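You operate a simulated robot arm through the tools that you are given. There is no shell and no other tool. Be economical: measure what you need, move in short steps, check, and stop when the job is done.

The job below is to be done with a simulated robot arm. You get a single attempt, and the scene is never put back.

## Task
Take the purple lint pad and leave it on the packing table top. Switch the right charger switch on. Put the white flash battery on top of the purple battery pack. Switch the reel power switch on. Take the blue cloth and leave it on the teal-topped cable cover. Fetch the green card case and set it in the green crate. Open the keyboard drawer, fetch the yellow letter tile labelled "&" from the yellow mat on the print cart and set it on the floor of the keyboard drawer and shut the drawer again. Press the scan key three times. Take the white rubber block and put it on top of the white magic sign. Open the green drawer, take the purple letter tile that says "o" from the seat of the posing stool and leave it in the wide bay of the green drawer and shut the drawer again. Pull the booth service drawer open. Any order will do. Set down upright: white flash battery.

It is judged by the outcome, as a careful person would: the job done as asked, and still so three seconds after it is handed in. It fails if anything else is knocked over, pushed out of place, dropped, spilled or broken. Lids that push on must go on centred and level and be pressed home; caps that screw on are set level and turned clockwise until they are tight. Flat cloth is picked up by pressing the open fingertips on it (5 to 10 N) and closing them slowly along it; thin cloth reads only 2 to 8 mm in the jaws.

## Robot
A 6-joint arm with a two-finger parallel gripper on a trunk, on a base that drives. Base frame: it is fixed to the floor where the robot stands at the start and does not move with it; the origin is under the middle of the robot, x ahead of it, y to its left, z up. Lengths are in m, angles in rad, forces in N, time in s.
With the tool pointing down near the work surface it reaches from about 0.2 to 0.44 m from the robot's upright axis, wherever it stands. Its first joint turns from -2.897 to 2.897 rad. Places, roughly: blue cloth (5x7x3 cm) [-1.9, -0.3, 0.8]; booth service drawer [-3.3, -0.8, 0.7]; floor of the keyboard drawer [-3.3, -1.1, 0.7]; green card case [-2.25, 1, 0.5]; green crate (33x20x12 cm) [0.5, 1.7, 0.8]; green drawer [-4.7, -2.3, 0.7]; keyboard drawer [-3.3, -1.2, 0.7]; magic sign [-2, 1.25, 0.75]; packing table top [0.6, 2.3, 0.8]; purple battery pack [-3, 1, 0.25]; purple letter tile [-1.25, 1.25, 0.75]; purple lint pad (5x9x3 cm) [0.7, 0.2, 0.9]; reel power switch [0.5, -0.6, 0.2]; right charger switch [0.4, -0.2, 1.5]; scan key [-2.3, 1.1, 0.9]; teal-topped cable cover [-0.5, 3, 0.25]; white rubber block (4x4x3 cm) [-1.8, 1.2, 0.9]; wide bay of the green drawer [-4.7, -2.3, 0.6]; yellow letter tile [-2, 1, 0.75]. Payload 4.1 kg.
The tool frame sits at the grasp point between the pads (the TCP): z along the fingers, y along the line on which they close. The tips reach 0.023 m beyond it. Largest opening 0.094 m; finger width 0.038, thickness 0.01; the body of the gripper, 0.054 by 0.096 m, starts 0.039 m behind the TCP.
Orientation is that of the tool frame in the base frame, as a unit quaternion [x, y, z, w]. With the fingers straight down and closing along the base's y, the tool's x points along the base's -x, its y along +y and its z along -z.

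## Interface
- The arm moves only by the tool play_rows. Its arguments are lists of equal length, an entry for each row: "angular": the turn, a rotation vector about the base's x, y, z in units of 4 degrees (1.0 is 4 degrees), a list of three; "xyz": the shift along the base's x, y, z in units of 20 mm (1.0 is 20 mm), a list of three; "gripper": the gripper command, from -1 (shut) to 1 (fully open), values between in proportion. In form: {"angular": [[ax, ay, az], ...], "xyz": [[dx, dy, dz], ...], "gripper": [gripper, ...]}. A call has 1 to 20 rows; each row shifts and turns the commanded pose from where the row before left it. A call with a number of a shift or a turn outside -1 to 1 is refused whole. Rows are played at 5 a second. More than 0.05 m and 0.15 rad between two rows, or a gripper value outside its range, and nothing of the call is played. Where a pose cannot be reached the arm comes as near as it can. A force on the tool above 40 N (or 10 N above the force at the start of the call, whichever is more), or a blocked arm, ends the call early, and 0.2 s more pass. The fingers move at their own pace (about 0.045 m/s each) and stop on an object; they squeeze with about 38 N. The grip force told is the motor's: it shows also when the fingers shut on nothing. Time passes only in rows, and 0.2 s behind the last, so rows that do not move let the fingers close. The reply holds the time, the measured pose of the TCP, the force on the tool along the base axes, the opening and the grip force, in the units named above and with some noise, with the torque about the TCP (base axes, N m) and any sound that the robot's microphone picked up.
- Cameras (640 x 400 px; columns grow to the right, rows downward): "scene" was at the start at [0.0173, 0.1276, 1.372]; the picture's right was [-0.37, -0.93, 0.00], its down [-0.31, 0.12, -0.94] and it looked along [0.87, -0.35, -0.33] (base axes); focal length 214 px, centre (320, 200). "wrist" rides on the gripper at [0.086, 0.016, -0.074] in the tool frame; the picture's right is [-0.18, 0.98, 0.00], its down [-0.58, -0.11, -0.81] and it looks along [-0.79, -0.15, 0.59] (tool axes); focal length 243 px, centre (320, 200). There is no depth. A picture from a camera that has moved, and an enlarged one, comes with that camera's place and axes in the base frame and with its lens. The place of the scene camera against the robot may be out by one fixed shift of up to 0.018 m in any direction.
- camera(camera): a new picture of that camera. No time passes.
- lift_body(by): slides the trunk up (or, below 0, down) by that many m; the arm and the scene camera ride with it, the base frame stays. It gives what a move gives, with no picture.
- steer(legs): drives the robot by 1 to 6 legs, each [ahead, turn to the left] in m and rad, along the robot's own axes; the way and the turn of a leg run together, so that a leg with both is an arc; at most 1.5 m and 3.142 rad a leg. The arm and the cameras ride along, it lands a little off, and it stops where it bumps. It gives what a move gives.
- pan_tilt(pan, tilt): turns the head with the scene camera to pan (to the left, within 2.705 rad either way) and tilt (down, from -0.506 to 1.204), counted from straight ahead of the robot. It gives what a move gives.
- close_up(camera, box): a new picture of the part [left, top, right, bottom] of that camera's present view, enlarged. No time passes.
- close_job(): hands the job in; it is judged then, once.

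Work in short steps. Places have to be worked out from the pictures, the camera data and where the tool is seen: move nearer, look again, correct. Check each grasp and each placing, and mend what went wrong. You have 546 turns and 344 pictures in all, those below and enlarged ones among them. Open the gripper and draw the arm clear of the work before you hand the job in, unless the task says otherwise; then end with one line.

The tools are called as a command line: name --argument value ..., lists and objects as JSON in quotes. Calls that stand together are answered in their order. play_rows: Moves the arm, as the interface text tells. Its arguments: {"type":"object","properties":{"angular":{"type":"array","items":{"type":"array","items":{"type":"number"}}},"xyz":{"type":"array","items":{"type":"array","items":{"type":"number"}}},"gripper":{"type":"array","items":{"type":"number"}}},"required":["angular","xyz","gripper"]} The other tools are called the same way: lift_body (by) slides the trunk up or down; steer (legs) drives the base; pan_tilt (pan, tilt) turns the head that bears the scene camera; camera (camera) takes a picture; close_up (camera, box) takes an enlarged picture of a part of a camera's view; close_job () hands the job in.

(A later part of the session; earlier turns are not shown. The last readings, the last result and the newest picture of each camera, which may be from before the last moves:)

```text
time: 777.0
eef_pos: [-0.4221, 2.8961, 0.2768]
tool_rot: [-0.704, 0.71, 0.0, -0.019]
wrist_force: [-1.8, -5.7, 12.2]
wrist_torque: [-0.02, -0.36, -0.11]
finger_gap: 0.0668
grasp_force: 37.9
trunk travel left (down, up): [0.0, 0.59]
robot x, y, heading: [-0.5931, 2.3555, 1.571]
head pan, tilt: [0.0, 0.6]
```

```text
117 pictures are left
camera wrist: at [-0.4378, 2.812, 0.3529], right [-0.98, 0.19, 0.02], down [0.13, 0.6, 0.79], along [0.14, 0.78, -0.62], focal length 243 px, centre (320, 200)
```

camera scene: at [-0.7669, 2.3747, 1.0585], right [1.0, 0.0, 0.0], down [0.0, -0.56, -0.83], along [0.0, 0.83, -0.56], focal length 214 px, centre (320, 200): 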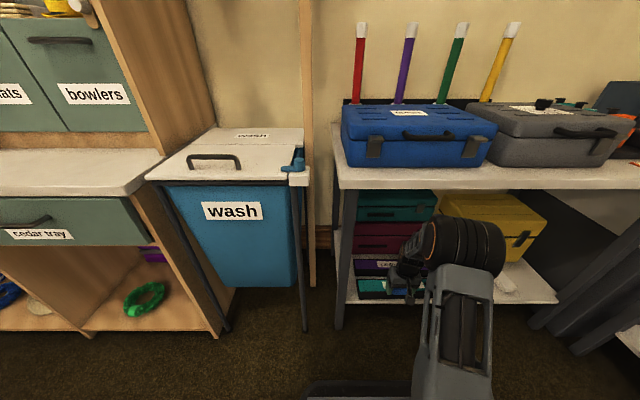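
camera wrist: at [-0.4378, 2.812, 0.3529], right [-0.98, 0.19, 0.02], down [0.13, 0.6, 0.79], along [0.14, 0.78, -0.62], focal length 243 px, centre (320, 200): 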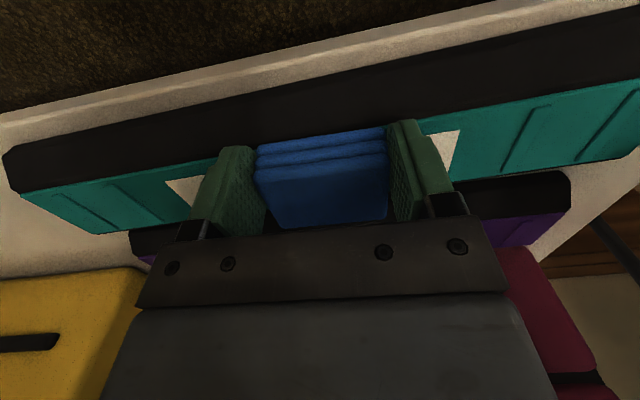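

Contact; the cloth's front is flush with the cover's front edge. I nudge 5 mm back for centring and release.

play_rows --angular '[[0, 0, 0], [0, 0, 0], [0, 0, 0], [0, 0, 0]]' --xyz '[[0, 0, 0.25], [0, 0.25, 0], [0, 0, -0.2], [0, 0, 0]]' --gripper '[-1, -1, -1, -1]'

play_rows --angular '[[0, 0, 0], [0, 0, 0], [0, 0, 0], [0, 0, 0], [0, 0, 0], [0, 0, 0], [0, 0, 0], [0, 0, 0]]' --xyz '[[0, 0, 0], [0, 0, 0], [0, 0, 0], [0, 0, 0.3], [0, 0, 0.7], [0, 0, 1], [0, 0, 1], [0, 0, 1]]' --gripper '[0.6, 0.8, 0.8, 0.8, 0.8, 0.8, 0.8, 0.8]'

camera --camera "wrist"

close_up --camera "scene" --box '[340, 230, 460, 305]'

```text
time: 778.0
eef_pos: [-0.4222, 2.9013, 0.2756]
tool_rot: [-0.705, 0.709, 0.0, -0.018]
wrist_force: [-0.6, -1.6, 4.0]
wrist_torque: [0.0, -0.1, -0.05]
finger_gap: 0.0669
grasp_force: 37.9
trunk travel left (down, up): [0.0, 0.59]
robot x, y, heading: [-0.5912, 2.3498, 1.57]
head pan, tilt: [0.0, 0.6]
```

```text
time: 779.8
eef_pos: [-0.4221, 2.9016, 0.3554]
tool_rot: [-0.704, 0.71, -0.001, -0.02]
wrist_force: [0.4, 0.3, 0.4]
wrist_torque: [0.0, -0.03, 0.01]
finger_gap: 0.0846
grasp_force: 0.0
trunk travel left (down, up): [0.0, 0.59]
robot x, y, heading: [-0.593, 2.3453, 1.57]
head pan, tilt: [0.0, 0.6]
```

```text
116 pictures are left
camera wrist: at [-0.4374, 2.8173, 0.4324], right [-0.98, 0.19, 0.02], down [0.13, 0.6, 0.79], along [0.14, 0.77, -0.62], focal length 243 px, centre (320, 200)
```

wrist: 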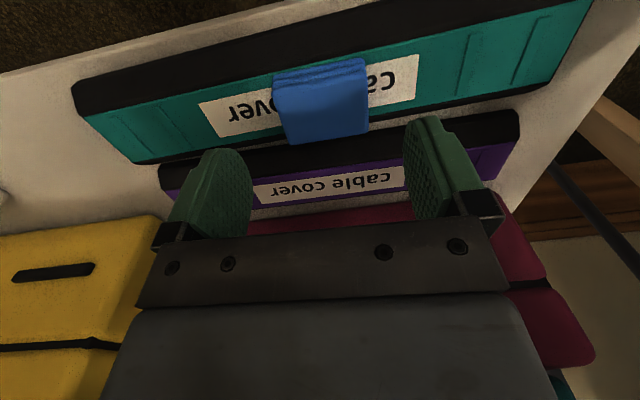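

```text
5.33 times, centred on (400, 268) of scene
camera zoom: at [-0.7669, 2.3747, 1.0585], right [1.0, 0.0, 0.0], down [0.0, -0.57, -0.83], along [0.0, 0.83, -0.57], focal length 1144 px, centre (-107, -160)
```

zoom: 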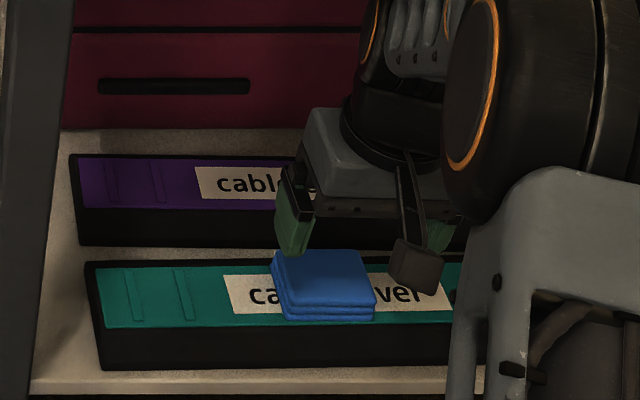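

Cloth sits on the teal cover. Next the purple "o" tile on the stool: back out, raise the trunk, and turn to the stool.

play_rows --angular '[[0, 0, 0], [0, 0, 0], [0, 0, 0]]' --xyz '[[0, -1, 0.5], [0, -1, 0], [0, -1, 0]]' --gripper '[1, 1, 1]'

steer --legs '[[-0.6, 0]]'

lift_body --by 0.4

play_rows --angular '[[0, 0, 0], [0, 0, 0], [0, 0, 0], [0, 0, 0], [0, 0, 0], [0, 0, 0], [0, 0, 0], [0, 0, 0]]' --xyz '[[0, 0, 1], [0, 0, 1], [0, 0, 1], [0, 0, 1], [0, 0, 1], [0, 0, 1], [0, 0, 1], [0, 0, 1]]' --gripper '[1, 1, 1, 1, 1, 1, 1, 1]'

steer --legs '[[-0.5, 0], [0, 1.571], [0.1, 0]]'

camera --camera "scene"

camera --camera "wrist"

```text
time: 780.6
eef_pos: [-0.4218, 2.8419, 0.366]
tool_rot: [-0.704, 0.71, -0.001, -0.019]
wrist_force: [0.2, 0.1, -0.2]
wrist_torque: [-0.03, -0.03, 0.0]
finger_gap: 0.0942
grasp_force: 0.0
trunk travel left (down, up): [0.0, 0.59]
robot x, y, heading: [-0.5907, 2.3551, 1.568]
head pan, tilt: [0.0, 0.6]
```

```text
time: 784.0
eef_pos: [-0.4221, 2.2453, 0.365]
tool_rot: [-0.704, 0.709, -0.001, -0.019]
wrist_force: [-0.1, -0.3, 0.7]
wrist_torque: [0.01, -0.01, 0.0]
finger_gap: 0.094
grasp_force: 0.0
trunk travel left (down, up): [0.0, 0.59]
robot x, y, heading: [-0.5905, 1.7539, 1.573]
head pan, tilt: [0.0, 0.6]
```

```text
time: 787.8
eef_pos: [-0.423, 2.2444, 0.7655]
tool_rot: [-0.704, 0.71, 0.0, -0.02]
wrist_force: [-0.6, 0.2, -0.3]
wrist_torque: [0.03, 0.01, 0.0]
finger_gap: 0.0938
grasp_force: 0.1
trunk travel left (down, up): [-0.4, 0.19]
robot x, y, heading: [-0.5906, 1.7532, 1.572]
head pan, tilt: [0.0, 0.6]
```

```text
time: 789.6
eef_pos: [-0.4225, 2.2447, 0.9263]
tool_rot: [-0.704, 0.709, -0.001, -0.019]
wrist_force: [0.0, 0.2, 0.4]
wrist_torque: [-0.05, -0.01, 0.01]
finger_gap: 0.0941
grasp_force: 0.0
trunk travel left (down, up): [-0.4, 0.19]
robot x, y, heading: [-0.593, 1.7516, 1.568]
head pan, tilt: [0.0, 0.6]
```

```text
time: 797.1
eef_pos: [-1.1855, 1.4209, 0.9253]
tool_rot: [1.0, -0.004, 0.014, 0.013]
wrist_force: [0.4, -0.3, -0.4]
wrist_torque: [-0.02, 0.04, 0.0]
finger_gap: 0.0939
grasp_force: 0.1
trunk travel left (down, up): [-0.4, 0.19]
robot x, y, heading: [-0.6938, 1.2517, 3.141]
head pan, tilt: [0.0, 0.6]
```

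```text
114 pictures are left
camera scene: at [-0.7317, 1.0808, 1.4585], right [0.0, 1.0, 0.0], down [0.56, 0.0, -0.83], along [-0.83, 0.0, -0.56], focal length 214 px, centre (320, 200)
```

scene: 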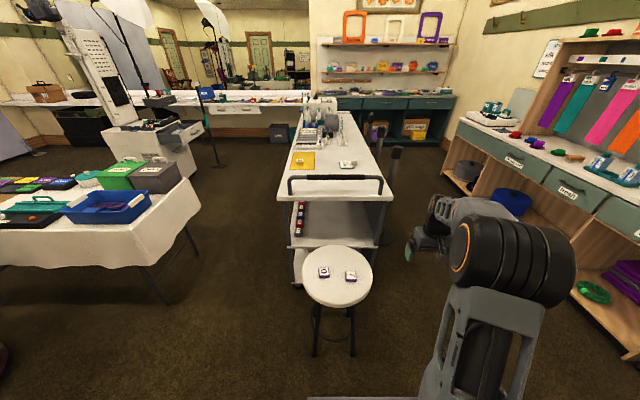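

```text
113 pictures are left
camera wrist: at [-1.1025, 1.4052, 1.0024], right [-0.19, -0.98, 0.02], down [-0.6, 0.14, 0.79], along [-0.77, 0.14, -0.62], focal length 243 px, centre (320, 200)
```

wrist: 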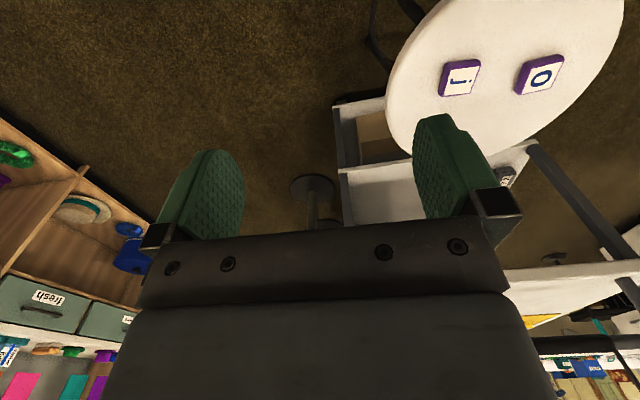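

Tile "o" at ≈(-1.341,1.094,0.64). I edge forward and move above it.

steer --legs '[[0.08, 0]]'

play_rows --angular '[[0, 0, 0], [0, 0, 0], [0, 0, 0], [0, 0, 0], [0, 0, 0], [0, 0, 0], [0, 0, 0], [0, 0, 0], [0, 0, 0], [0, 0, 0], [0, 0, 0], [0, 0, 0], [0, 0, 0], [0, 0, 0], [0, 0, 0], [0, 0, 0], [0, 0, 0]]' --xyz '[[-0.2, -1, 0], [-0.2, -1, 0], [-0.2, -1, 0], [-0.2, -1, 0], [-0.2, -1, 0], [-0.2, -1, 0], [-0.2, -1, 0], [-0.2, -1, 0], [-0.25, -1, 0], [-0.25, -1, 0], [-0.25, -1, 0], [-0.25, -1, 0], [-0.25, -1, 0], [-0.25, -1, 0], [-0.25, -1, 0], [-0.25, -1, 0], [-0.2, -0.3, 0]]' --gripper '[1, 1, 1, 1, 1, 1, 1, 1, 1, 1, 1, 1, 1, 1, 1, 1, 1]'

lift_body --by -0.15

camera --camera "wrist"

```text
time: 798.2
eef_pos: [-1.2659, 1.4217, 0.9249]
tool_rot: [1.0, -0.004, 0.014, 0.013]
wrist_force: [0.1, 1.2, -0.1]
wrist_torque: [-0.02, 0.03, 0.01]
finger_gap: 0.0938
grasp_force: 0.1
trunk travel left (down, up): [-0.4, 0.19]
robot x, y, heading: [-0.7747, 1.2532, 3.138]
head pan, tilt: [0.0, 0.6]
```

```text
time: 801.8
eef_pos: [-1.3415, 1.0939, 0.9254]
tool_rot: [1.0, -0.004, 0.014, 0.013]
wrist_force: [-0.6, 0.2, 0.0]
wrist_torque: [0.0, 0.0, 0.0]
finger_gap: 0.0939
grasp_force: 0.1
trunk travel left (down, up): [-0.4, 0.19]
robot x, y, heading: [-0.7761, 1.2543, 3.145]
head pan, tilt: [0.0, 0.6]
```

```text
time: 803.5
eef_pos: [-1.3407, 1.095, 0.7745]
tool_rot: [1.0, -0.005, 0.014, 0.013]
wrist_force: [0.0, -0.2, -1.0]
wrist_torque: [0.02, 0.04, 0.0]
finger_gap: 0.094
grasp_force: 0.1
trunk travel left (down, up): [-0.25, 0.34]
robot x, y, heading: [-0.77, 1.2544, 3.144]
head pan, tilt: [0.0, 0.6]
```

```text
112 pictures are left
camera wrist: at [-1.2581, 1.0793, 0.8526], right [-0.19, -0.98, 0.02], down [-0.6, 0.14, 0.79], along [-0.77, 0.14, -0.62], focal length 243 px, centre (320, 200)
```

wrist: 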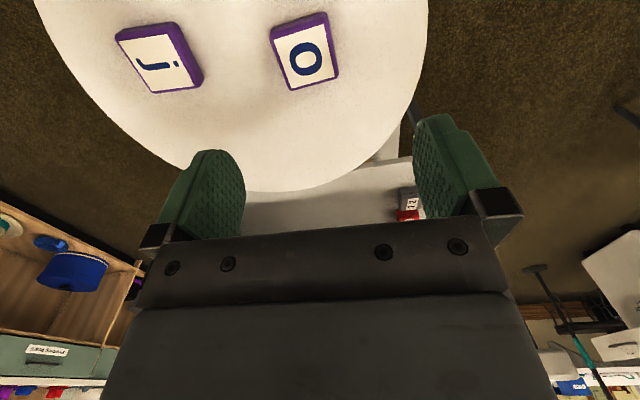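

Tile centre (-1.339,1.103), turned ~7°. Align, then descend.

play_rows --angular '[[0, 0, 0.9], [0, 0, 0.8], [0, 0, 0], [0, 0, 0], [0, 0, 0], [0, 0, 0]]' --xyz '[[0.05, 0.2, 0], [0, 0.2, -0.5], [0, 0, -1], [0, 0, -1], [0, 0, -1], [0, 0, 0]]' --gripper '[0.5, 0.5, 0.5, 0.5, 0.5, 0.5]'

camera --camera "wrist"

```text
time: 804.9
eef_pos: [-1.3395, 1.1028, 0.7048]
tool_rot: [0.998, 0.055, 0.015, 0.012]
wrist_force: [0.2, -0.1, -1.0]
wrist_torque: [-0.01, 0.0, -0.01]
finger_gap: 0.0703
grasp_force: 0.0
trunk travel left (down, up): [-0.25, 0.34]
robot x, y, heading: [-0.7739, 1.2503, 3.137]
head pan, tilt: [0.0, 0.6]
```

```text
111 pictures are left
camera wrist: at [-1.2559, 1.0974, 0.7823], right [-0.08, -1.0, 0.02], down [-0.61, 0.06, 0.79], along [-0.79, 0.05, -0.62], focal length 243 px, centre (320, 200)
```

wrist: 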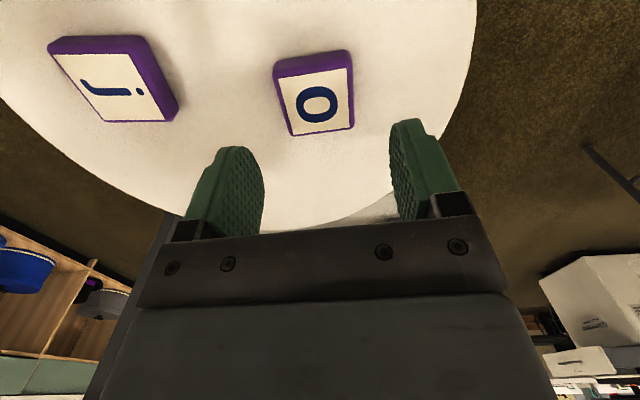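

play_rows --angular '[[0, 0, 0], [0, 0, 0], [0, 0, 0], [0, 0, 0], [0, 0, 0], [0, 0, 0], [0, 0, 0]]' --xyz '[[0, 0, -1], [0, 0, -1], [0, 0, -0.5], [0, 0, -0.2], [0, 0, -0.15], [0, 0, -0.1], [0, 0, 0]]' --gripper '[0.5, 0.5, 0.5, 0.5, 0.5, 0.5, 0.5]'

camera --camera "wrist"

```text
time: 806.5
eef_pos: [-1.3403, 1.1025, 0.6471]
tool_rot: [0.998, 0.055, 0.015, 0.012]
wrist_force: [0.1, -0.4, 0.1]
wrist_torque: [-0.01, 0.02, -0.01]
finger_gap: 0.0705
grasp_force: 0.1
trunk travel left (down, up): [-0.25, 0.34]
robot x, y, heading: [-0.7769, 1.2507, 3.136]
head pan, tilt: [0.0, 0.6]
```

```text
110 pictures are left
camera wrist: at [-1.256, 1.0971, 0.7234], right [-0.08, -1.0, 0.02], down [-0.61, 0.06, 0.79], along [-0.79, 0.05, -0.62], focal length 243 px, centre (320, 200)
```

wrist: 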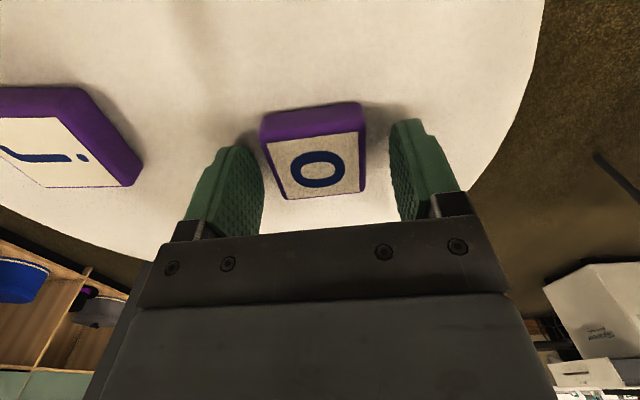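

play_rows --angular '[[0, 0, 0], [0, 0, 0], [0, 0, 0], [0, 0, 0], [0, 0, 0], [0, 0, 0]]' --xyz '[[0, 0, -0.1], [0, 0, -0.1], [0, 0, 0], [0, 0, 0], [0, 0, 0], [0, 0, 0]]' --gripper '[0.5, 0.5, -1, -1, -1, -1]'

play_rows --angular '[[0, 0, 0], [0, 0, 0], [0, 0, 0], [0, 0, 0], [0, 0, 0], [0, 0, 0], [0, 0, 0], [0, 0, 0]]' --xyz '[[0, 0, 0.5], [0, 0, 1], [0, 0, 1], [0, 0, 1], [0, 0, 1], [0, 0, 1], [0, 0, 1], [0, 0, 1]]' --gripper '[-1, -1, -1, -1, -1, -1, -1, -1]'

camera --camera "wrist"

```text
time: 807.9
eef_pos: [-1.3413, 1.1052, 0.6455]
tool_rot: [0.998, 0.055, 0.01, 0.014]
wrist_force: [-7.8, 12.8, 33.3]
wrist_torque: [1.27, 0.79, 0.03]
finger_gap: 0.0466
grasp_force: 37.7
trunk travel left (down, up): [-0.25, 0.34]
robot x, y, heading: [-0.773, 1.2516, 3.138]
head pan, tilt: [0.0, 0.6]
```

```text
time: 809.7
eef_pos: [-1.3402, 1.1033, 0.7916]
tool_rot: [0.998, 0.055, 0.014, 0.011]
wrist_force: [0.2, 0.3, 0.0]
wrist_torque: [0.02, 0.01, -0.04]
finger_gap: 0.0466
grasp_force: 38.5
trunk travel left (down, up): [-0.25, 0.34]
robot x, y, heading: [-0.7709, 1.2514, 3.137]
head pan, tilt: [0.0, 0.6]
```

```text
109 pictures are left
camera wrist: at [-1.2562, 1.0977, 0.8696], right [-0.08, -1.0, 0.02], down [-0.61, 0.06, 0.79], along [-0.79, 0.05, -0.62], focal length 243 px, centre (320, 200)
```

wrist: 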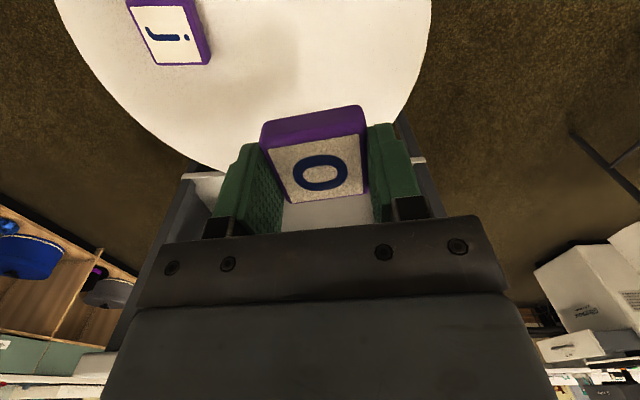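

Tile "o" held. I raise, bring the arm to a compact pose, and drive to the green drawer.

lift_body --by 0.28

play_rows --angular '[[0, 0, 0], [0, 0, 0], [0, 0, 0], [0, 0, 0], [0, 0, 0], [0, 0, 0], [0, 0, 0], [0, 0, 0], [0, 0, 0], [0, 0, 0], [0, 0, 0], [0, 0, 0]]' --xyz '[[0.4, 1, 0], [0.4, 1, 0], [0.4, 1, 0], [0.4, 1, 0], [0.4, 1, 0], [0.4, 1, 0], [0.4, 1, 0], [0.4, 1, 0], [0.4, 1, 0], [0.4, 1, 0], [0.4, 1, 0], [0.4, 1, 0]]' --gripper '[-1, -1, -1, -1, -1, -1, -1, -1, -1, -1, -1, -1]'

steer --legs '[[-0.2, 0], [0, 1.571], [0.76, 0], [0, -1.571], [1.0, 0], [1.0, 0]]'

steer --legs '[[0, 1.571], [1.45, 0], [1.47, 0], [0, -1.571]]'

pan_tilt --pan 0.0 --tilt 0.6

camera --camera "scene"

```text
time: 812.5
eef_pos: [-1.341, 1.1036, 1.0721]
tool_rot: [0.998, 0.055, 0.015, 0.012]
wrist_force: [-0.3, -0.4, 0.1]
wrist_torque: [0.0, 0.02, 0.05]
finger_gap: 0.0467
grasp_force: 37.8
trunk travel left (down, up): [-0.53, 0.06]
robot x, y, heading: [-0.7755, 1.253, 3.139]
head pan, tilt: [0.0, 0.6]
```

```text
time: 815.1
eef_pos: [-1.2448, 1.3436, 1.0722]
tool_rot: [0.998, 0.055, 0.014, 0.013]
wrist_force: [-0.2, -1.0, -0.4]
wrist_torque: [-0.03, -0.02, -0.02]
finger_gap: 0.0467
grasp_force: 37.7
trunk travel left (down, up): [-0.53, 0.06]
robot x, y, heading: [-0.7754, 1.2529, 3.139]
head pan, tilt: [0.0, 0.6]
```

```text
time: 837.7
eef_pos: [-3.0338, 0.6017, 1.0719]
tool_rot: [0.999, 0.049, 0.014, 0.011]
wrist_force: [-0.1, 0.4, -0.4]
wrist_torque: [0.03, 0.01, -0.02]
finger_gap: 0.0465
grasp_force: 37.7
trunk travel left (down, up): [-0.53, 0.06]
robot x, y, heading: [-2.5657, 0.5035, 3.128]
head pan, tilt: [0.0, 0.6]
```

```text
time: 859.5
eef_pos: [-3.0518, -2.3236, 1.073]
tool_rot: [0.999, 0.051, 0.015, 0.013]
wrist_force: [0.5, -1.2, -0.6]
wrist_torque: [0.01, -0.02, -0.02]
finger_gap: 0.0464
grasp_force: 38.2
trunk travel left (down, up): [-0.53, 0.06]
robot x, y, heading: [-2.5843, -2.4176, 3.131]
head pan, tilt: [0.0, 0.6]
```

```text
time: 860.1
eef_pos: [-3.0525, -2.324, 1.0746]
tool_rot: [0.998, 0.052, 0.015, 0.012]
wrist_force: [-0.5, -0.1, -0.2]
wrist_torque: [-0.04, 0.01, -0.01]
finger_gap: 0.0466
grasp_force: 38.1
trunk travel left (down, up): [-0.53, 0.06]
robot x, y, heading: [-2.5823, -2.4177, 3.132]
head pan, tilt: [0.0, 0.6]
```

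```text
108 pictures are left
camera scene: at [-2.6218, -2.5893, 1.5885], right [0.01, 1.0, 0.0], down [0.56, -0.01, -0.83], along [-0.83, 0.01, -0.56], focal length 214 px, centre (320, 200)
```

scene: 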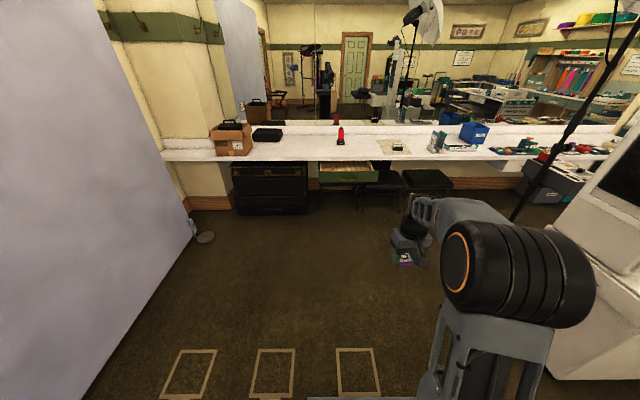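

Drive up to the open drawer.

steer --legs '[[1.25, 0.008]]'

lift_body --by -0.15

camera --camera "wrist"

camera --camera "scene"

```text
time: 866.4
eef_pos: [-4.2957, -2.3249, 1.0745]
tool_rot: [0.998, 0.057, 0.015, 0.012]
wrist_force: [-0.5, -0.2, 0.3]
wrist_torque: [0.02, -0.01, 0.0]
finger_gap: 0.0466
grasp_force: 38.4
trunk travel left (down, up): [-0.53, 0.06]
robot x, y, heading: [-3.8239, -2.4156, -3.138]
head pan, tilt: [0.0, 0.6]
```

```text
time: 868.1
eef_pos: [-4.2961, -2.3257, 0.9234]
tool_rot: [0.998, 0.057, 0.014, 0.012]
wrist_force: [-0.2, -0.2, -0.9]
wrist_torque: [0.01, -0.03, -0.01]
finger_gap: 0.0468
grasp_force: 37.6
trunk travel left (down, up): [-0.38, 0.21]
robot x, y, heading: [-3.8254, -2.4119, -3.137]
head pan, tilt: [0.0, 0.6]
```

```text
107 pictures are left
camera wrist: at [-4.2116, -2.3301, 1.0002], right [-0.07, -1.0, 0.02], down [-0.61, 0.06, 0.79], along [-0.79, 0.04, -0.62], focal length 243 px, centre (320, 200)
```

wrist: 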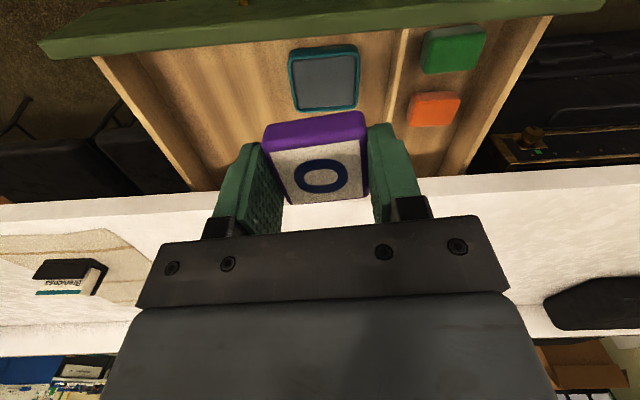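

```text
106 pictures are left
camera scene: at [-3.8625, -2.5852, 1.4386], right [0.0, 1.0, 0.0], down [0.56, 0.0, -0.83], along [-0.83, 0.0, -0.56], focal length 214 px, centre (320, 200)
```

scene: 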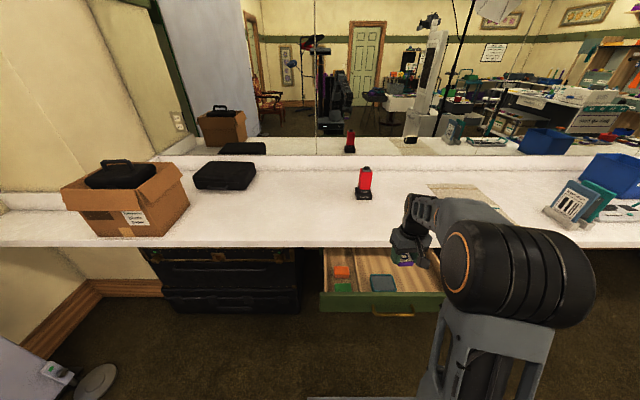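

Free floor in the wide bay around (-4.40,-2.16). Move there and lower.

play_rows --angular '[[0, 0, 0], [0, 0, 0], [0, 0, 0], [0, 0, 0], [0, 0, 0], [0, 0, 0], [0, 0, 0], [0, 0, 0], [0, 0, 0], [0, 0, 0], [0, 0, 0], [0, 0, 0], [0, 0, 0], [0, 0, 0]]' --xyz '[[-0.6, 0.95, 0], [-0.6, 0.95, 0], [-0.6, 0.95, 0], [-0.6, 0.95, 0], [-0.6, 0.9, 0], [-0.6, 0.9, 0], [-0.6, 0.9, 0], [-0.6, 0.9, 0], [-0.6, 0.9, 0], [0, 0, -1], [0, 0, -1], [0, 0, -1], [0, 0, -1], [0, 0, -1]]' --gripper '[-1, -1, -1, -1, -1, -1, -1, -1, -1, -1, -1, -1, -1, -1]'

camera --camera "wrist"

```text
time: 871.1
eef_pos: [-4.4041, -2.1575, 0.8231]
tool_rot: [0.998, 0.057, 0.015, 0.012]
wrist_force: [-0.1, -0.3, 0.1]
wrist_torque: [0.02, -0.01, -0.04]
finger_gap: 0.0467
grasp_force: 37.5
trunk travel left (down, up): [-0.38, 0.21]
robot x, y, heading: [-3.8274, -2.4156, -3.14]
head pan, tilt: [0.0, 0.6]
```

```text
105 pictures are left
camera wrist: at [-4.32, -2.1633, 0.8996], right [-0.07, -1.0, 0.02], down [-0.61, 0.06, 0.79], along [-0.79, 0.04, -0.62], focal length 243 px, centre (320, 200)
```

wrist: 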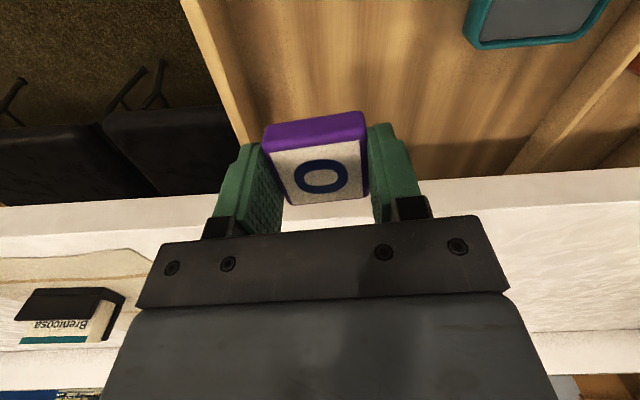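

I shift 30 mm right of the drawer's side wall and 12 mm away from the counter, then lower.

play_rows --angular '[[0, 0, 0], [0, 0, 0], [0, 0, 0], [0, 0, 0], [0, 0, 0], [0, 0, 0], [0, 0, 0], [0, 0, 0]]' --xyz '[[0.3, -0.8, 0], [0.3, -0.75, 0], [0, 0, -1], [0, 0, -1], [0, 0, -1], [0, 0, -1], [0, 0, -1], [0, 0, -1]]' --gripper '[-1, -1, -1, -1, -1, -1, -1, -1]'

camera --camera "wrist"

close_up --camera "scene" --box '[310, 220, 470, 320]'

```text
time: 872.9
eef_pos: [-4.3904, -2.1898, 0.7034]
tool_rot: [0.998, 0.058, 0.014, 0.012]
wrist_force: [0.2, 0.3, -0.4]
wrist_torque: [0.01, 0.0, 0.0]
finger_gap: 0.0468
grasp_force: 38.4
trunk travel left (down, up): [-0.38, 0.21]
robot x, y, heading: [-3.8256, -2.4155, -3.14]
head pan, tilt: [0.0, 0.6]
```

```text
104 pictures are left
camera wrist: at [-4.3072, -2.1951, 0.7805], right [-0.07, -1.0, 0.02], down [-0.61, 0.06, 0.79], along [-0.79, 0.04, -0.62], focal length 243 px, centre (320, 200)
```

wrist: 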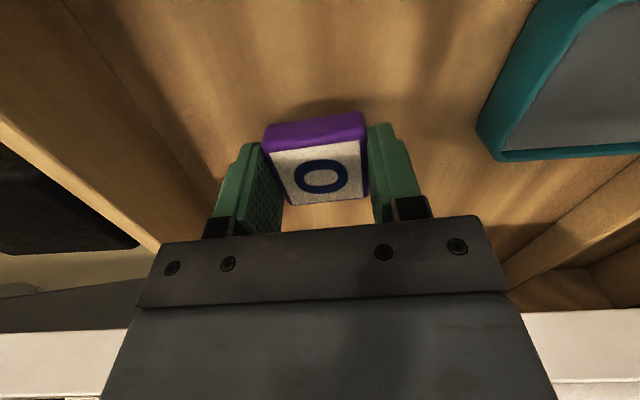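

```text
4.00 times, centred on (390, 270) of scene
camera zoom: at [-3.8625, -2.5852, 1.4386], right [0.0, 1.0, 0.0], down [0.56, 0.0, -0.83], along [-0.83, 0.0, -0.56], focal length 858 px, centre (40, -80)
```

zoom: 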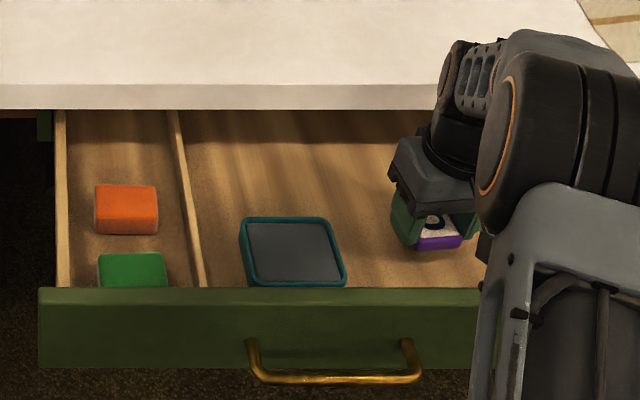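

Well inside the wide bay. Lower until contact, then release.

play_rows --angular '[[0, 0, 0], [0, 0, 0], [0, 0, 0], [0, 0, 0], [0, 0, 0], [0, 0, 0], [0, 0, 0], [0, 0, 0], [0, 0, 0], [0, 0, 0]]' --xyz '[[0, 0, -0.3], [0, 0, -0.2], [0, 0, -0.15], [0, 0, -0.15], [0, 0, -0.15], [0, 0, -0.15], [0, 0, -0.15], [0, 0, -0.15], [0, 0, -0.15], [0, 0, -0.15]]' --gripper '[-1, -1, -1, -1, -1, -1, -1, -1, -1, -1]'

```text
time: 875.1
eef_pos: [-4.3932, -2.1898, 0.6741]
tool_rot: [0.998, 0.058, 0.01, 0.01]
wrist_force: [0.6, -1.8, 33.1]
wrist_torque: [0.67, 0.37, -0.08]
finger_gap: 0.0468
grasp_force: 37.7
trunk travel left (down, up): [-0.38, 0.21]
robot x, y, heading: [-3.8266, -2.4148, -3.138]
head pan, tilt: [0.0, 0.6]
```

play_rows --angular '[[0, 0, 0], [0, 0, 0], [0, 0, 0], [0, 0, 0], [0, 0, 0], [0, 0, 0], [0, 0, 0], [0, 0, 0], [0, 0, 0], [0, 0, 0]]' --xyz '[[0, 0, 0.25], [0, 0, 0], [0, 0, 0], [0, 0, 0.5], [0, 0, 1], [0, 0, 1], [0, 0, 1], [0, 0, 1], [0, 0, 1], [0, 0, 1]]' --gripper '[-1, 0.3, 0.4, 0.4, 0.4, 0.4, 0.4, 0.4, 0.4, 0.4]'

camera --camera "wrist"

```text
time: 877.3
eef_pos: [-4.393, -2.1899, 0.8037]
tool_rot: [0.998, 0.057, 0.015, 0.013]
wrist_force: [0.7, 0.2, -0.7]
wrist_torque: [0.02, 0.0, -0.02]
finger_gap: 0.0658
grasp_force: 0.1
trunk travel left (down, up): [-0.38, 0.21]
robot x, y, heading: [-3.8242, -2.4142, -3.139]
head pan, tilt: [0.0, 0.6]
```

```text
102 pictures are left
camera wrist: at [-4.3078, -2.1954, 0.881], right [-0.07, -1.0, 0.02], down [-0.61, 0.06, 0.79], along [-0.79, 0.04, -0.62], focal length 243 px, centre (320, 200)
```

wrist: 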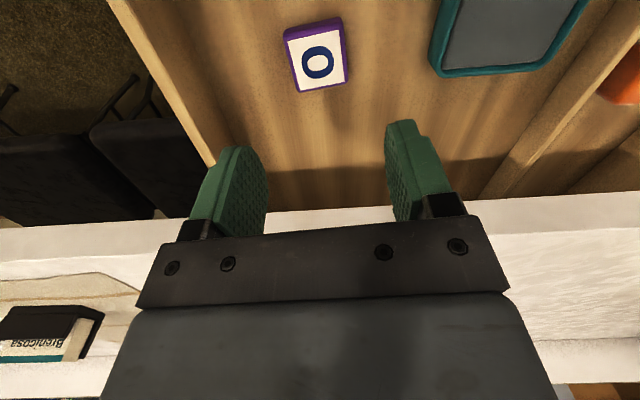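

Tile rests in the wide bay. To shut the drawer I back off, tilt the closed gripper ~76° forward (to stay below the counter), and push on the handle bar.

steer --legs '[[-0.27, 0]]'

play_rows --angular '[[0, 1, 0], [0, 1, 0], [0, 1, 0], [0, 1, 0], [0, 1, 0], [0, 1, 0], [0, 1, 0], [0, 1, 0], [0, 1, 0], [0, 1, 0], [0, 1, 0], [0, 1, 0], [0, 1, 0], [0, 1, 0], [0, 1, 0], [0, 1, 0], [0, 1, 0], [0, 1, 0], [0, 1, 0]]' --xyz '[[0, -0.35, -0.3], [0, -0.35, -0.3], [0, -0.35, -0.3], [0, -0.35, -0.3], [0, -0.35, -0.3], [0, -0.35, -0.3], [0, -0.35, -0.3], [0, -0.35, -0.3], [0, -0.35, -0.3], [0, -0.35, -0.3], [0, -0.35, -0.3], [0, -0.35, -0.3], [0, -0.35, -0.3], [0, -0.35, -0.3], [0, -0.35, -0.3], [0, -0.35, -0.3], [0, -0.35, -0.3], [0, -0.35, -0.3], [0, -0.35, -0.3]]' --gripper '[-1, -1, -1, -1, -1, -1, -1, -1, -1, -1, -1, -1, -1, -1, -1, -1, -1, -1, -1]'

camera --camera "wrist"

camera --camera "scene"

```text
time: 879.2
eef_pos: [-4.1235, -2.1894, 0.8041]
tool_rot: [0.998, 0.057, 0.014, 0.012]
wrist_force: [-0.8, 0.0, 0.9]
wrist_torque: [0.03, 0.0, 0.0]
finger_gap: 0.0658
grasp_force: 0.0
trunk travel left (down, up): [-0.38, 0.21]
robot x, y, heading: [-3.5537, -2.4142, -3.141]
head pan, tilt: [0.0, 0.6]
```

```text
time: 883.2
eef_pos: [-4.1769, -2.2589, 0.7451]
tool_rot: [0.816, 0.056, -0.576, -0.005]
wrist_force: [0.3, 0.0, 0.0]
wrist_torque: [-0.01, -0.01, 0.02]
finger_gap: 0.0
grasp_force: 38.1
out of reach, approached as far as the arm can: row 9, 10, 12, 15, 16, 17, 18, 19
trunk travel left (down, up): [-0.38, 0.21]
robot x, y, heading: [-3.5523, -2.4157, -3.142]
head pan, tilt: [0.0, 0.6]
```

```text
101 pictures are left
camera wrist: at [-4.078, -2.2611, 0.6882], right [0.03, -0.99, 0.1], down [0.56, 0.1, 0.83], along [-0.83, 0.04, 0.56], focal length 243 px, centre (320, 200)
```

wrist: 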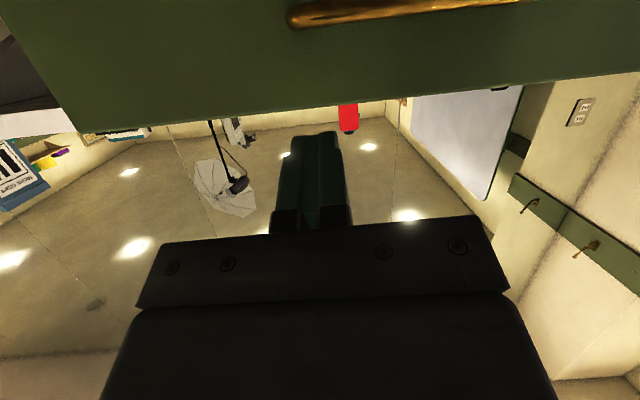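

```text
100 pictures are left
camera scene: at [-3.5934, -2.5847, 1.4385], right [0.0, 1.0, 0.0], down [0.56, 0.0, -0.83], along [-0.83, 0.0, -0.56], focal length 214 px, centre (320, 200)
```

scene: 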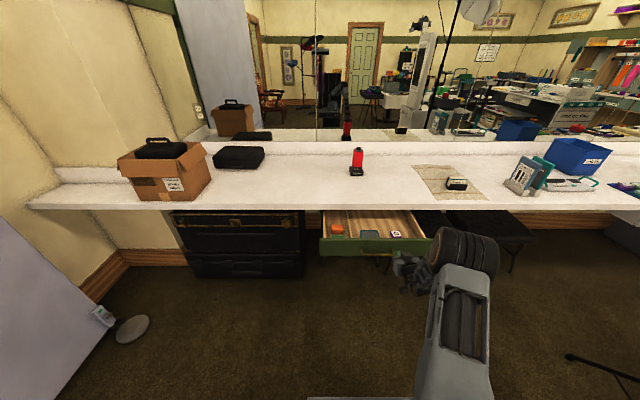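

Tilt ~70°. Adjust to bar height and centre.

play_rows --angular '[[0, 0, 0], [0, 0, 0], [0, 0, 0], [0, 0, 0], [0, 0, 0]]' --xyz '[[0, -0.8, -0.7], [0, -0.8, -0.7], [0, -0.8, -0.7], [0, -0.8, -0.7], [0, 0, 0]]' --gripper '[-1, -1, -1, -1, -1]'

camera --camera "wrist"

```text
time: 884.4
eef_pos: [-4.2205, -2.2724, 0.7167]
tool_rot: [0.815, 0.057, -0.576, -0.007]
wrist_force: [-0.9, -0.4, 0.2]
wrist_torque: [-0.03, -0.01, -0.01]
finger_gap: 0.0003
grasp_force: 37.9
out of reach, approached as far as the arm can: row 1, 2, 3, 4
trunk travel left (down, up): [-0.38, 0.21]
robot x, y, heading: [-3.5567, -2.4156, -3.142]
head pan, tilt: [0.0, 0.6]
```

```text
99 pictures are left
camera wrist: at [-4.1207, -2.2757, 0.6591], right [0.02, -0.99, 0.1], down [0.56, 0.09, 0.83], along [-0.83, 0.03, 0.56], focal length 243 px, centre (320, 200)
```

wrist: 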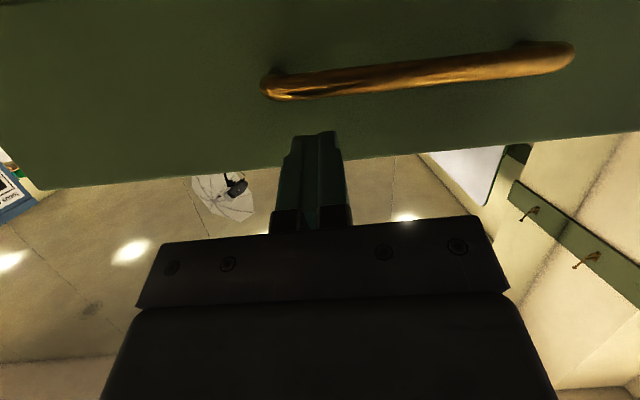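

I lower the trunk 38 mm to bring the fingertips to bar height, then push by driving.

lift_body --by -0.038

steer --legs '[[0.2, 0]]'

camera --camera "wrist"

camera --camera "scene"

```text
time: 885.2
eef_pos: [-4.2194, -2.2714, 0.6777]
tool_rot: [0.816, 0.057, -0.576, -0.007]
wrist_force: [1.3, -0.4, 0.0]
wrist_torque: [0.04, -0.01, 0.04]
finger_gap: 0.0
grasp_force: 37.9
trunk travel left (down, up): [-0.342, 0.248]
robot x, y, heading: [-3.5569, -2.4142, -3.137]
head pan, tilt: [0.0, 0.6]
```

```text
time: 886.9
eef_pos: [-4.4207, -2.2715, 0.6791]
tool_rot: [0.815, 0.056, -0.576, -0.008]
wrist_force: [0.2, 1.4, 0.1]
wrist_torque: [0.0, -0.03, -0.03]
finger_gap: 0.0004
grasp_force: 38.1
trunk travel left (down, up): [-0.342, 0.248]
robot x, y, heading: [-3.7605, -2.4165, -3.14]
head pan, tilt: [0.0, 0.6]
```

```text
98 pictures are left
camera wrist: at [-4.3227, -2.2749, 0.6213], right [0.02, -0.99, 0.1], down [0.56, 0.09, 0.83], along [-0.83, 0.04, 0.56], focal length 243 px, centre (320, 200)
```

wrist: 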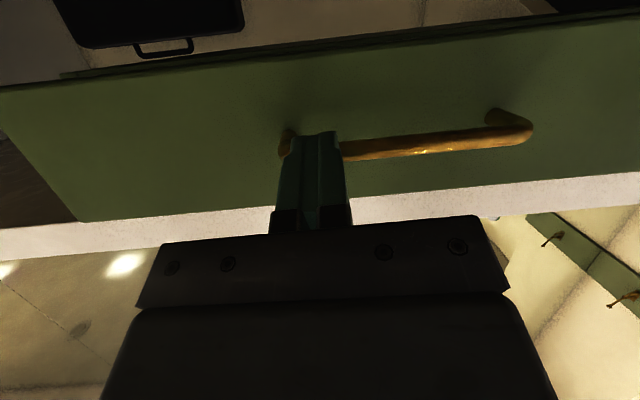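

```text
97 pictures are left
camera scene: at [-3.7959, -2.5848, 1.4005], right [0.0, 1.0, 0.0], down [0.56, 0.0, -0.83], along [-0.83, 0.0, -0.56], focal length 214 px, centre (320, 200)
```

scene: 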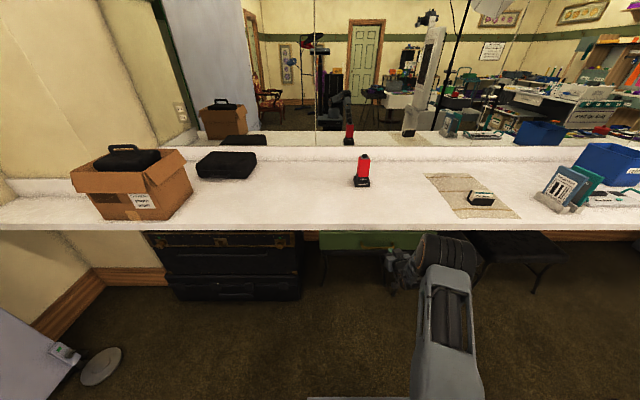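

steer --legs '[[0.065, 0]]'

play_rows --angular '[[0, 0, 0], [0, 0, 0], [0, 0, 0], [0, 0, 0], [0, 0, 0], [0, 0, 0], [0, 0, 0]]' --xyz '[[-0.3, 0, 0], [-0.3, 0, 0], [-0.3, 0, 0], [-0.3, 0, 0], [-0.3, 0, 0], [-0.3, 0, 0], [-0.3, 0, 0]]' --gripper '[-1, -1, -1, -1, -1, -1, -1]'

camera --camera "wrist"

```text
time: 887.9
eef_pos: [-4.4725, -2.2716, 0.6787]
tool_rot: [0.815, 0.057, -0.576, -0.006]
wrist_force: [15.3, -3.3, 11.2]
wrist_torque: [0.07, 0.27, -0.01]
finger_gap: 0.0
grasp_force: 38.3
trunk travel left (down, up): [-0.342, 0.248]
robot x, y, heading: [-3.8159, -2.4148, 3.145]
head pan, tilt: [0.0, 0.6]
stopped in leg 1: the force on the tool passed its limit (the readings are from after the stop); the commanded pose is now the measured one
```

```text
time: 888.2
eef_pos: [-4.4724, -2.2709, 0.6788]
tool_rot: [0.816, 0.058, -0.575, -0.005]
wrist_force: [26.3, -3.9, 18.2]
wrist_torque: [0.08, 0.48, -0.01]
finger_gap: 0.0
grasp_force: 38.5
trunk travel left (down, up): [-0.342, 0.248]
robot x, y, heading: [-3.8137, -2.4135, 3.134]
head pan, tilt: [0.0, 0.6]
stopped in row 1: the force on the tool passed its limit (the readings are from after the stop); the commanded pose is now the measured one
```

```text
96 pictures are left
camera wrist: at [-4.3728, -2.2749, 0.6214], right [0.02, -0.99, 0.1], down [0.55, 0.1, 0.83], along [-0.83, 0.04, 0.55], focal length 243 px, centre (320, 200)
```

wrist: 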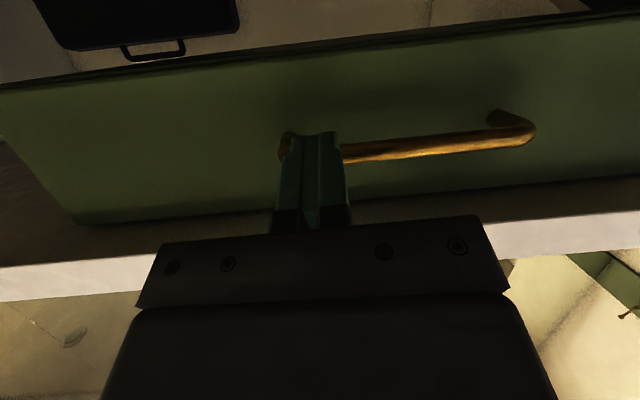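

Resistance at about the closed position. Back off and check the drawer front.

play_rows --angular '[[0, 0, 0], [0, 0, 0], [0, 0, 0]]' --xyz '[[0.5, 0, 0], [0, 0, 0], [0, 0, 0]]' --gripper '[-1, -1, -1]'

steer --legs '[[-0.3, 0]]'

close_up --camera "scene" --box '[240, 150, 440, 275]'

camera --camera "wrist"

```text
time: 889.0
eef_pos: [-4.4642, -2.2701, 0.6763]
tool_rot: [0.818, 0.056, -0.572, -0.003]
wrist_force: [0.7, 0.0, 1.2]
wrist_torque: [-0.01, -0.03, -0.01]
finger_gap: 0.0
grasp_force: 37.8
trunk travel left (down, up): [-0.342, 0.248]
robot x, y, heading: [-3.8107, -2.4116, 3.139]
head pan, tilt: [0.0, 0.6]
```

```text
time: 891.1
eef_pos: [-4.1636, -2.2708, 0.6758]
tool_rot: [0.818, 0.057, -0.572, -0.003]
wrist_force: [-0.1, 0.6, 0.2]
wrist_torque: [0.0, 0.0, 0.01]
finger_gap: 0.0
grasp_force: 38.3
trunk travel left (down, up): [-0.342, 0.248]
robot x, y, heading: [-3.5101, -2.4154, 3.141]
head pan, tilt: [0.0, 0.6]
```

```text
3.20 times, centred on (340, 212) of scene
camera zoom: at [-3.5483, -2.585, 1.4005], right [0.0, 1.0, 0.0], down [0.57, 0.0, -0.82], along [-0.82, 0.0, -0.57], focal length 686 px, centre (256, 160)
```

zoom: 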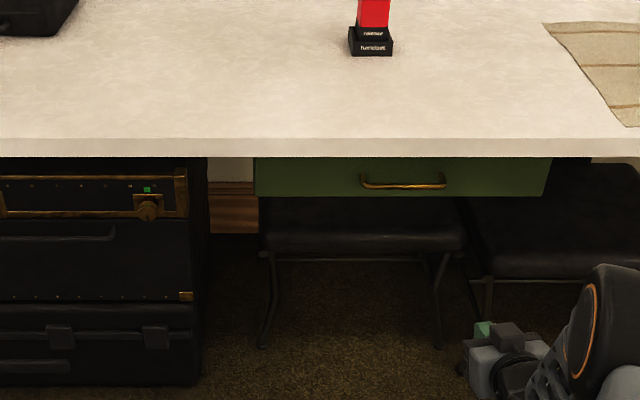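

```text
94 pictures are left
camera wrist: at [-4.063, -2.2751, 0.6194], right [0.03, -0.99, 0.1], down [0.55, 0.1, 0.83], along [-0.84, 0.04, 0.55], focal length 243 px, centre (320, 200)
```

wrist: 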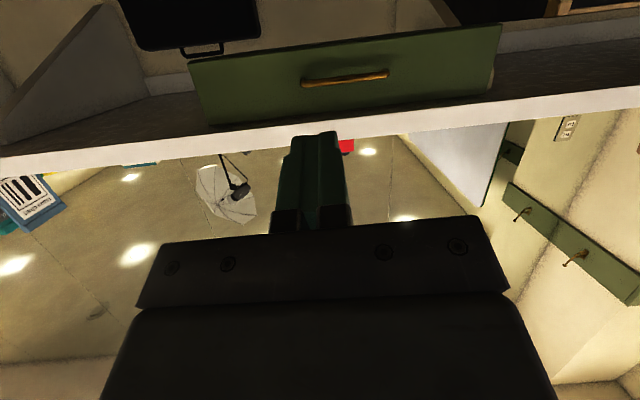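

I want certainty that it's fully shut: I return to the exact earlier viewpoint (before opening) and compare the same zoom.

lift_body --by 0.032

steer --legs '[[-0.133, 0], [0, -1.569], [0.245, 0]]'

pan_tilt --pan 1.5 --tilt 0.5

close_up --camera "scene" --box '[210, 180, 410, 305]'

```text
time: 891.9
eef_pos: [-4.1624, -2.2722, 0.7072]
tool_rot: [0.818, 0.056, -0.572, -0.003]
wrist_force: [0.3, 0.0, -1.3]
wrist_torque: [0.02, 0.02, 0.0]
finger_gap: 0.0
grasp_force: 37.8
trunk travel left (down, up): [-0.374, 0.216]
robot x, y, heading: [-3.5107, -2.4167, 3.143]
head pan, tilt: [0.0, 0.6]
```

```text
time: 898.4
eef_pos: [-3.2398, -1.5185, 0.7079]
tool_rot: [0.62, -0.537, -0.403, -0.405]
wrist_force: [-0.2, -0.4, 0.0]
wrist_torque: [0.01, 0.01, 0.01]
finger_gap: 0.0
grasp_force: 38.1
trunk travel left (down, up): [-0.374, 0.216]
robot x, y, heading: [-3.383, -2.1697, 1.572]
head pan, tilt: [0.0, 0.6]
```

```text
time: 900.0
eef_pos: [-3.2387, -1.5193, 0.7072]
tool_rot: [0.619, -0.537, -0.404, -0.406]
wrist_force: [1.1, -0.2, -0.5]
wrist_torque: [0.0, -0.05, -0.03]
finger_gap: 0.0
grasp_force: 37.9
trunk travel left (down, up): [-0.374, 0.216]
robot x, y, heading: [-3.3813, -2.1729, 1.573]
head pan, tilt: [1.499, 0.499]
```

```text
3.20 times, centred on (310, 242) of scene
camera zoom: at [-3.6458, -2.2296, 1.4416], right [0.07, 1.0, 0.0], down [0.48, -0.03, -0.88], along [-0.88, 0.06, -0.48], focal length 686 px, centre (352, 64)
```

zoom: 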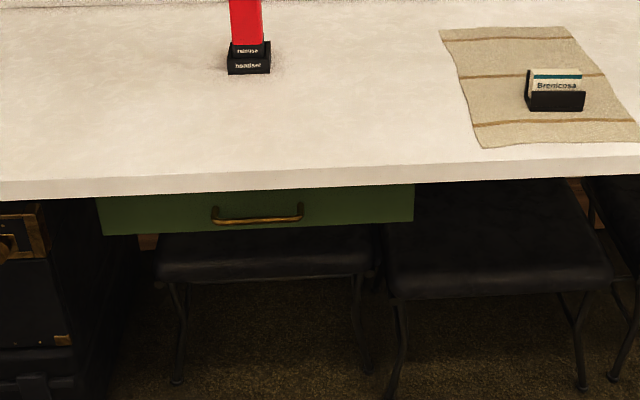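

Trunk went the wrong way; I lower by 64 mm to match and retake.

lift_body --by -0.064

close_up --camera "scene" --box '[210, 180, 410, 305]'

```text
time: 901.0
eef_pos: [-3.238, -1.5189, 0.6437]
tool_rot: [0.62, -0.537, -0.404, -0.405]
wrist_force: [0.3, -0.4, 1.1]
wrist_torque: [0.01, 0.01, 0.0]
finger_gap: 0.0002
grasp_force: 38.1
trunk travel left (down, up): [-0.31, 0.28]
robot x, y, heading: [-3.3776, -2.1694, 1.573]
head pan, tilt: [1.499, 0.499]
```

```text
3.20 times, centred on (310, 242) of scene
camera zoom: at [-3.6458, -2.2297, 1.3776], right [0.07, 1.0, 0.0], down [0.48, -0.03, -0.88], along [-0.88, 0.06, -0.48], focal length 686 px, centre (352, 64)
```

zoom: 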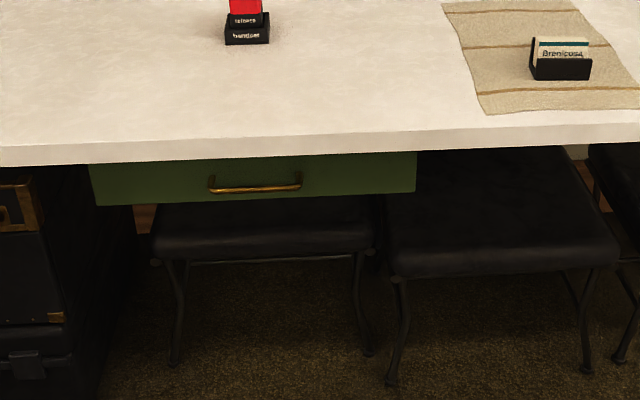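

Identical to the closed view (within a pixel): the green drawer is shut. I make the same check for the keyboard drawer from its earlier viewpoint.

steer --legs '[[0.052, 0]]'

pan_tilt --pan 0.0 --tilt 0.5

close_up --camera "scene" --box '[300, 220, 460, 320]'

```text
time: 901.9
eef_pos: [-3.2388, -1.4664, 0.6439]
tool_rot: [0.62, -0.537, -0.404, -0.405]
wrist_force: [0.9, -1.1, 0.0]
wrist_torque: [0.0, -0.04, -0.01]
finger_gap: 0.0
grasp_force: 37.9
trunk travel left (down, up): [-0.31, 0.28]
robot x, y, heading: [-3.3811, -2.1171, 1.578]
head pan, tilt: [1.499, 0.499]
```

```text
time: 903.5
eef_pos: [-3.2397, -1.4671, 0.6444]
tool_rot: [0.62, -0.537, -0.403, -0.406]
wrist_force: [-0.6, 0.8, 0.3]
wrist_torque: [0.04, 0.0, -0.01]
finger_gap: 0.0001
grasp_force: 37.8
trunk travel left (down, up): [-0.31, 0.28]
robot x, y, heading: [-3.3784, -2.1165, 1.576]
head pan, tilt: [0.0, 0.499]
```

```text
4.00 times, centred on (380, 270) of scene
camera zoom: at [-3.5557, -2.0927, 1.3776], right [1.0, 0.0, 0.0], down [0.0, -0.48, -0.88], along [0.0, 0.88, -0.48], focal length 858 px, centre (80, -80)
```

zoom: 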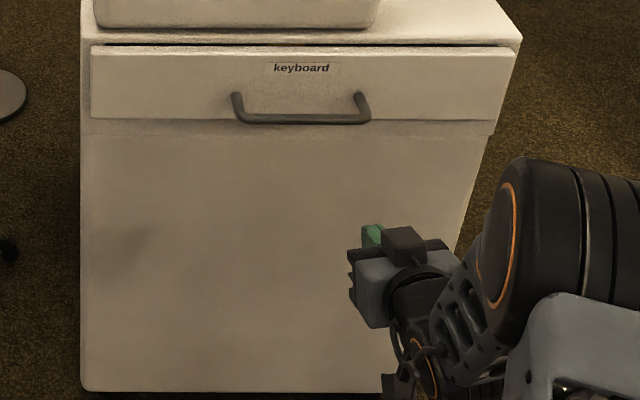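

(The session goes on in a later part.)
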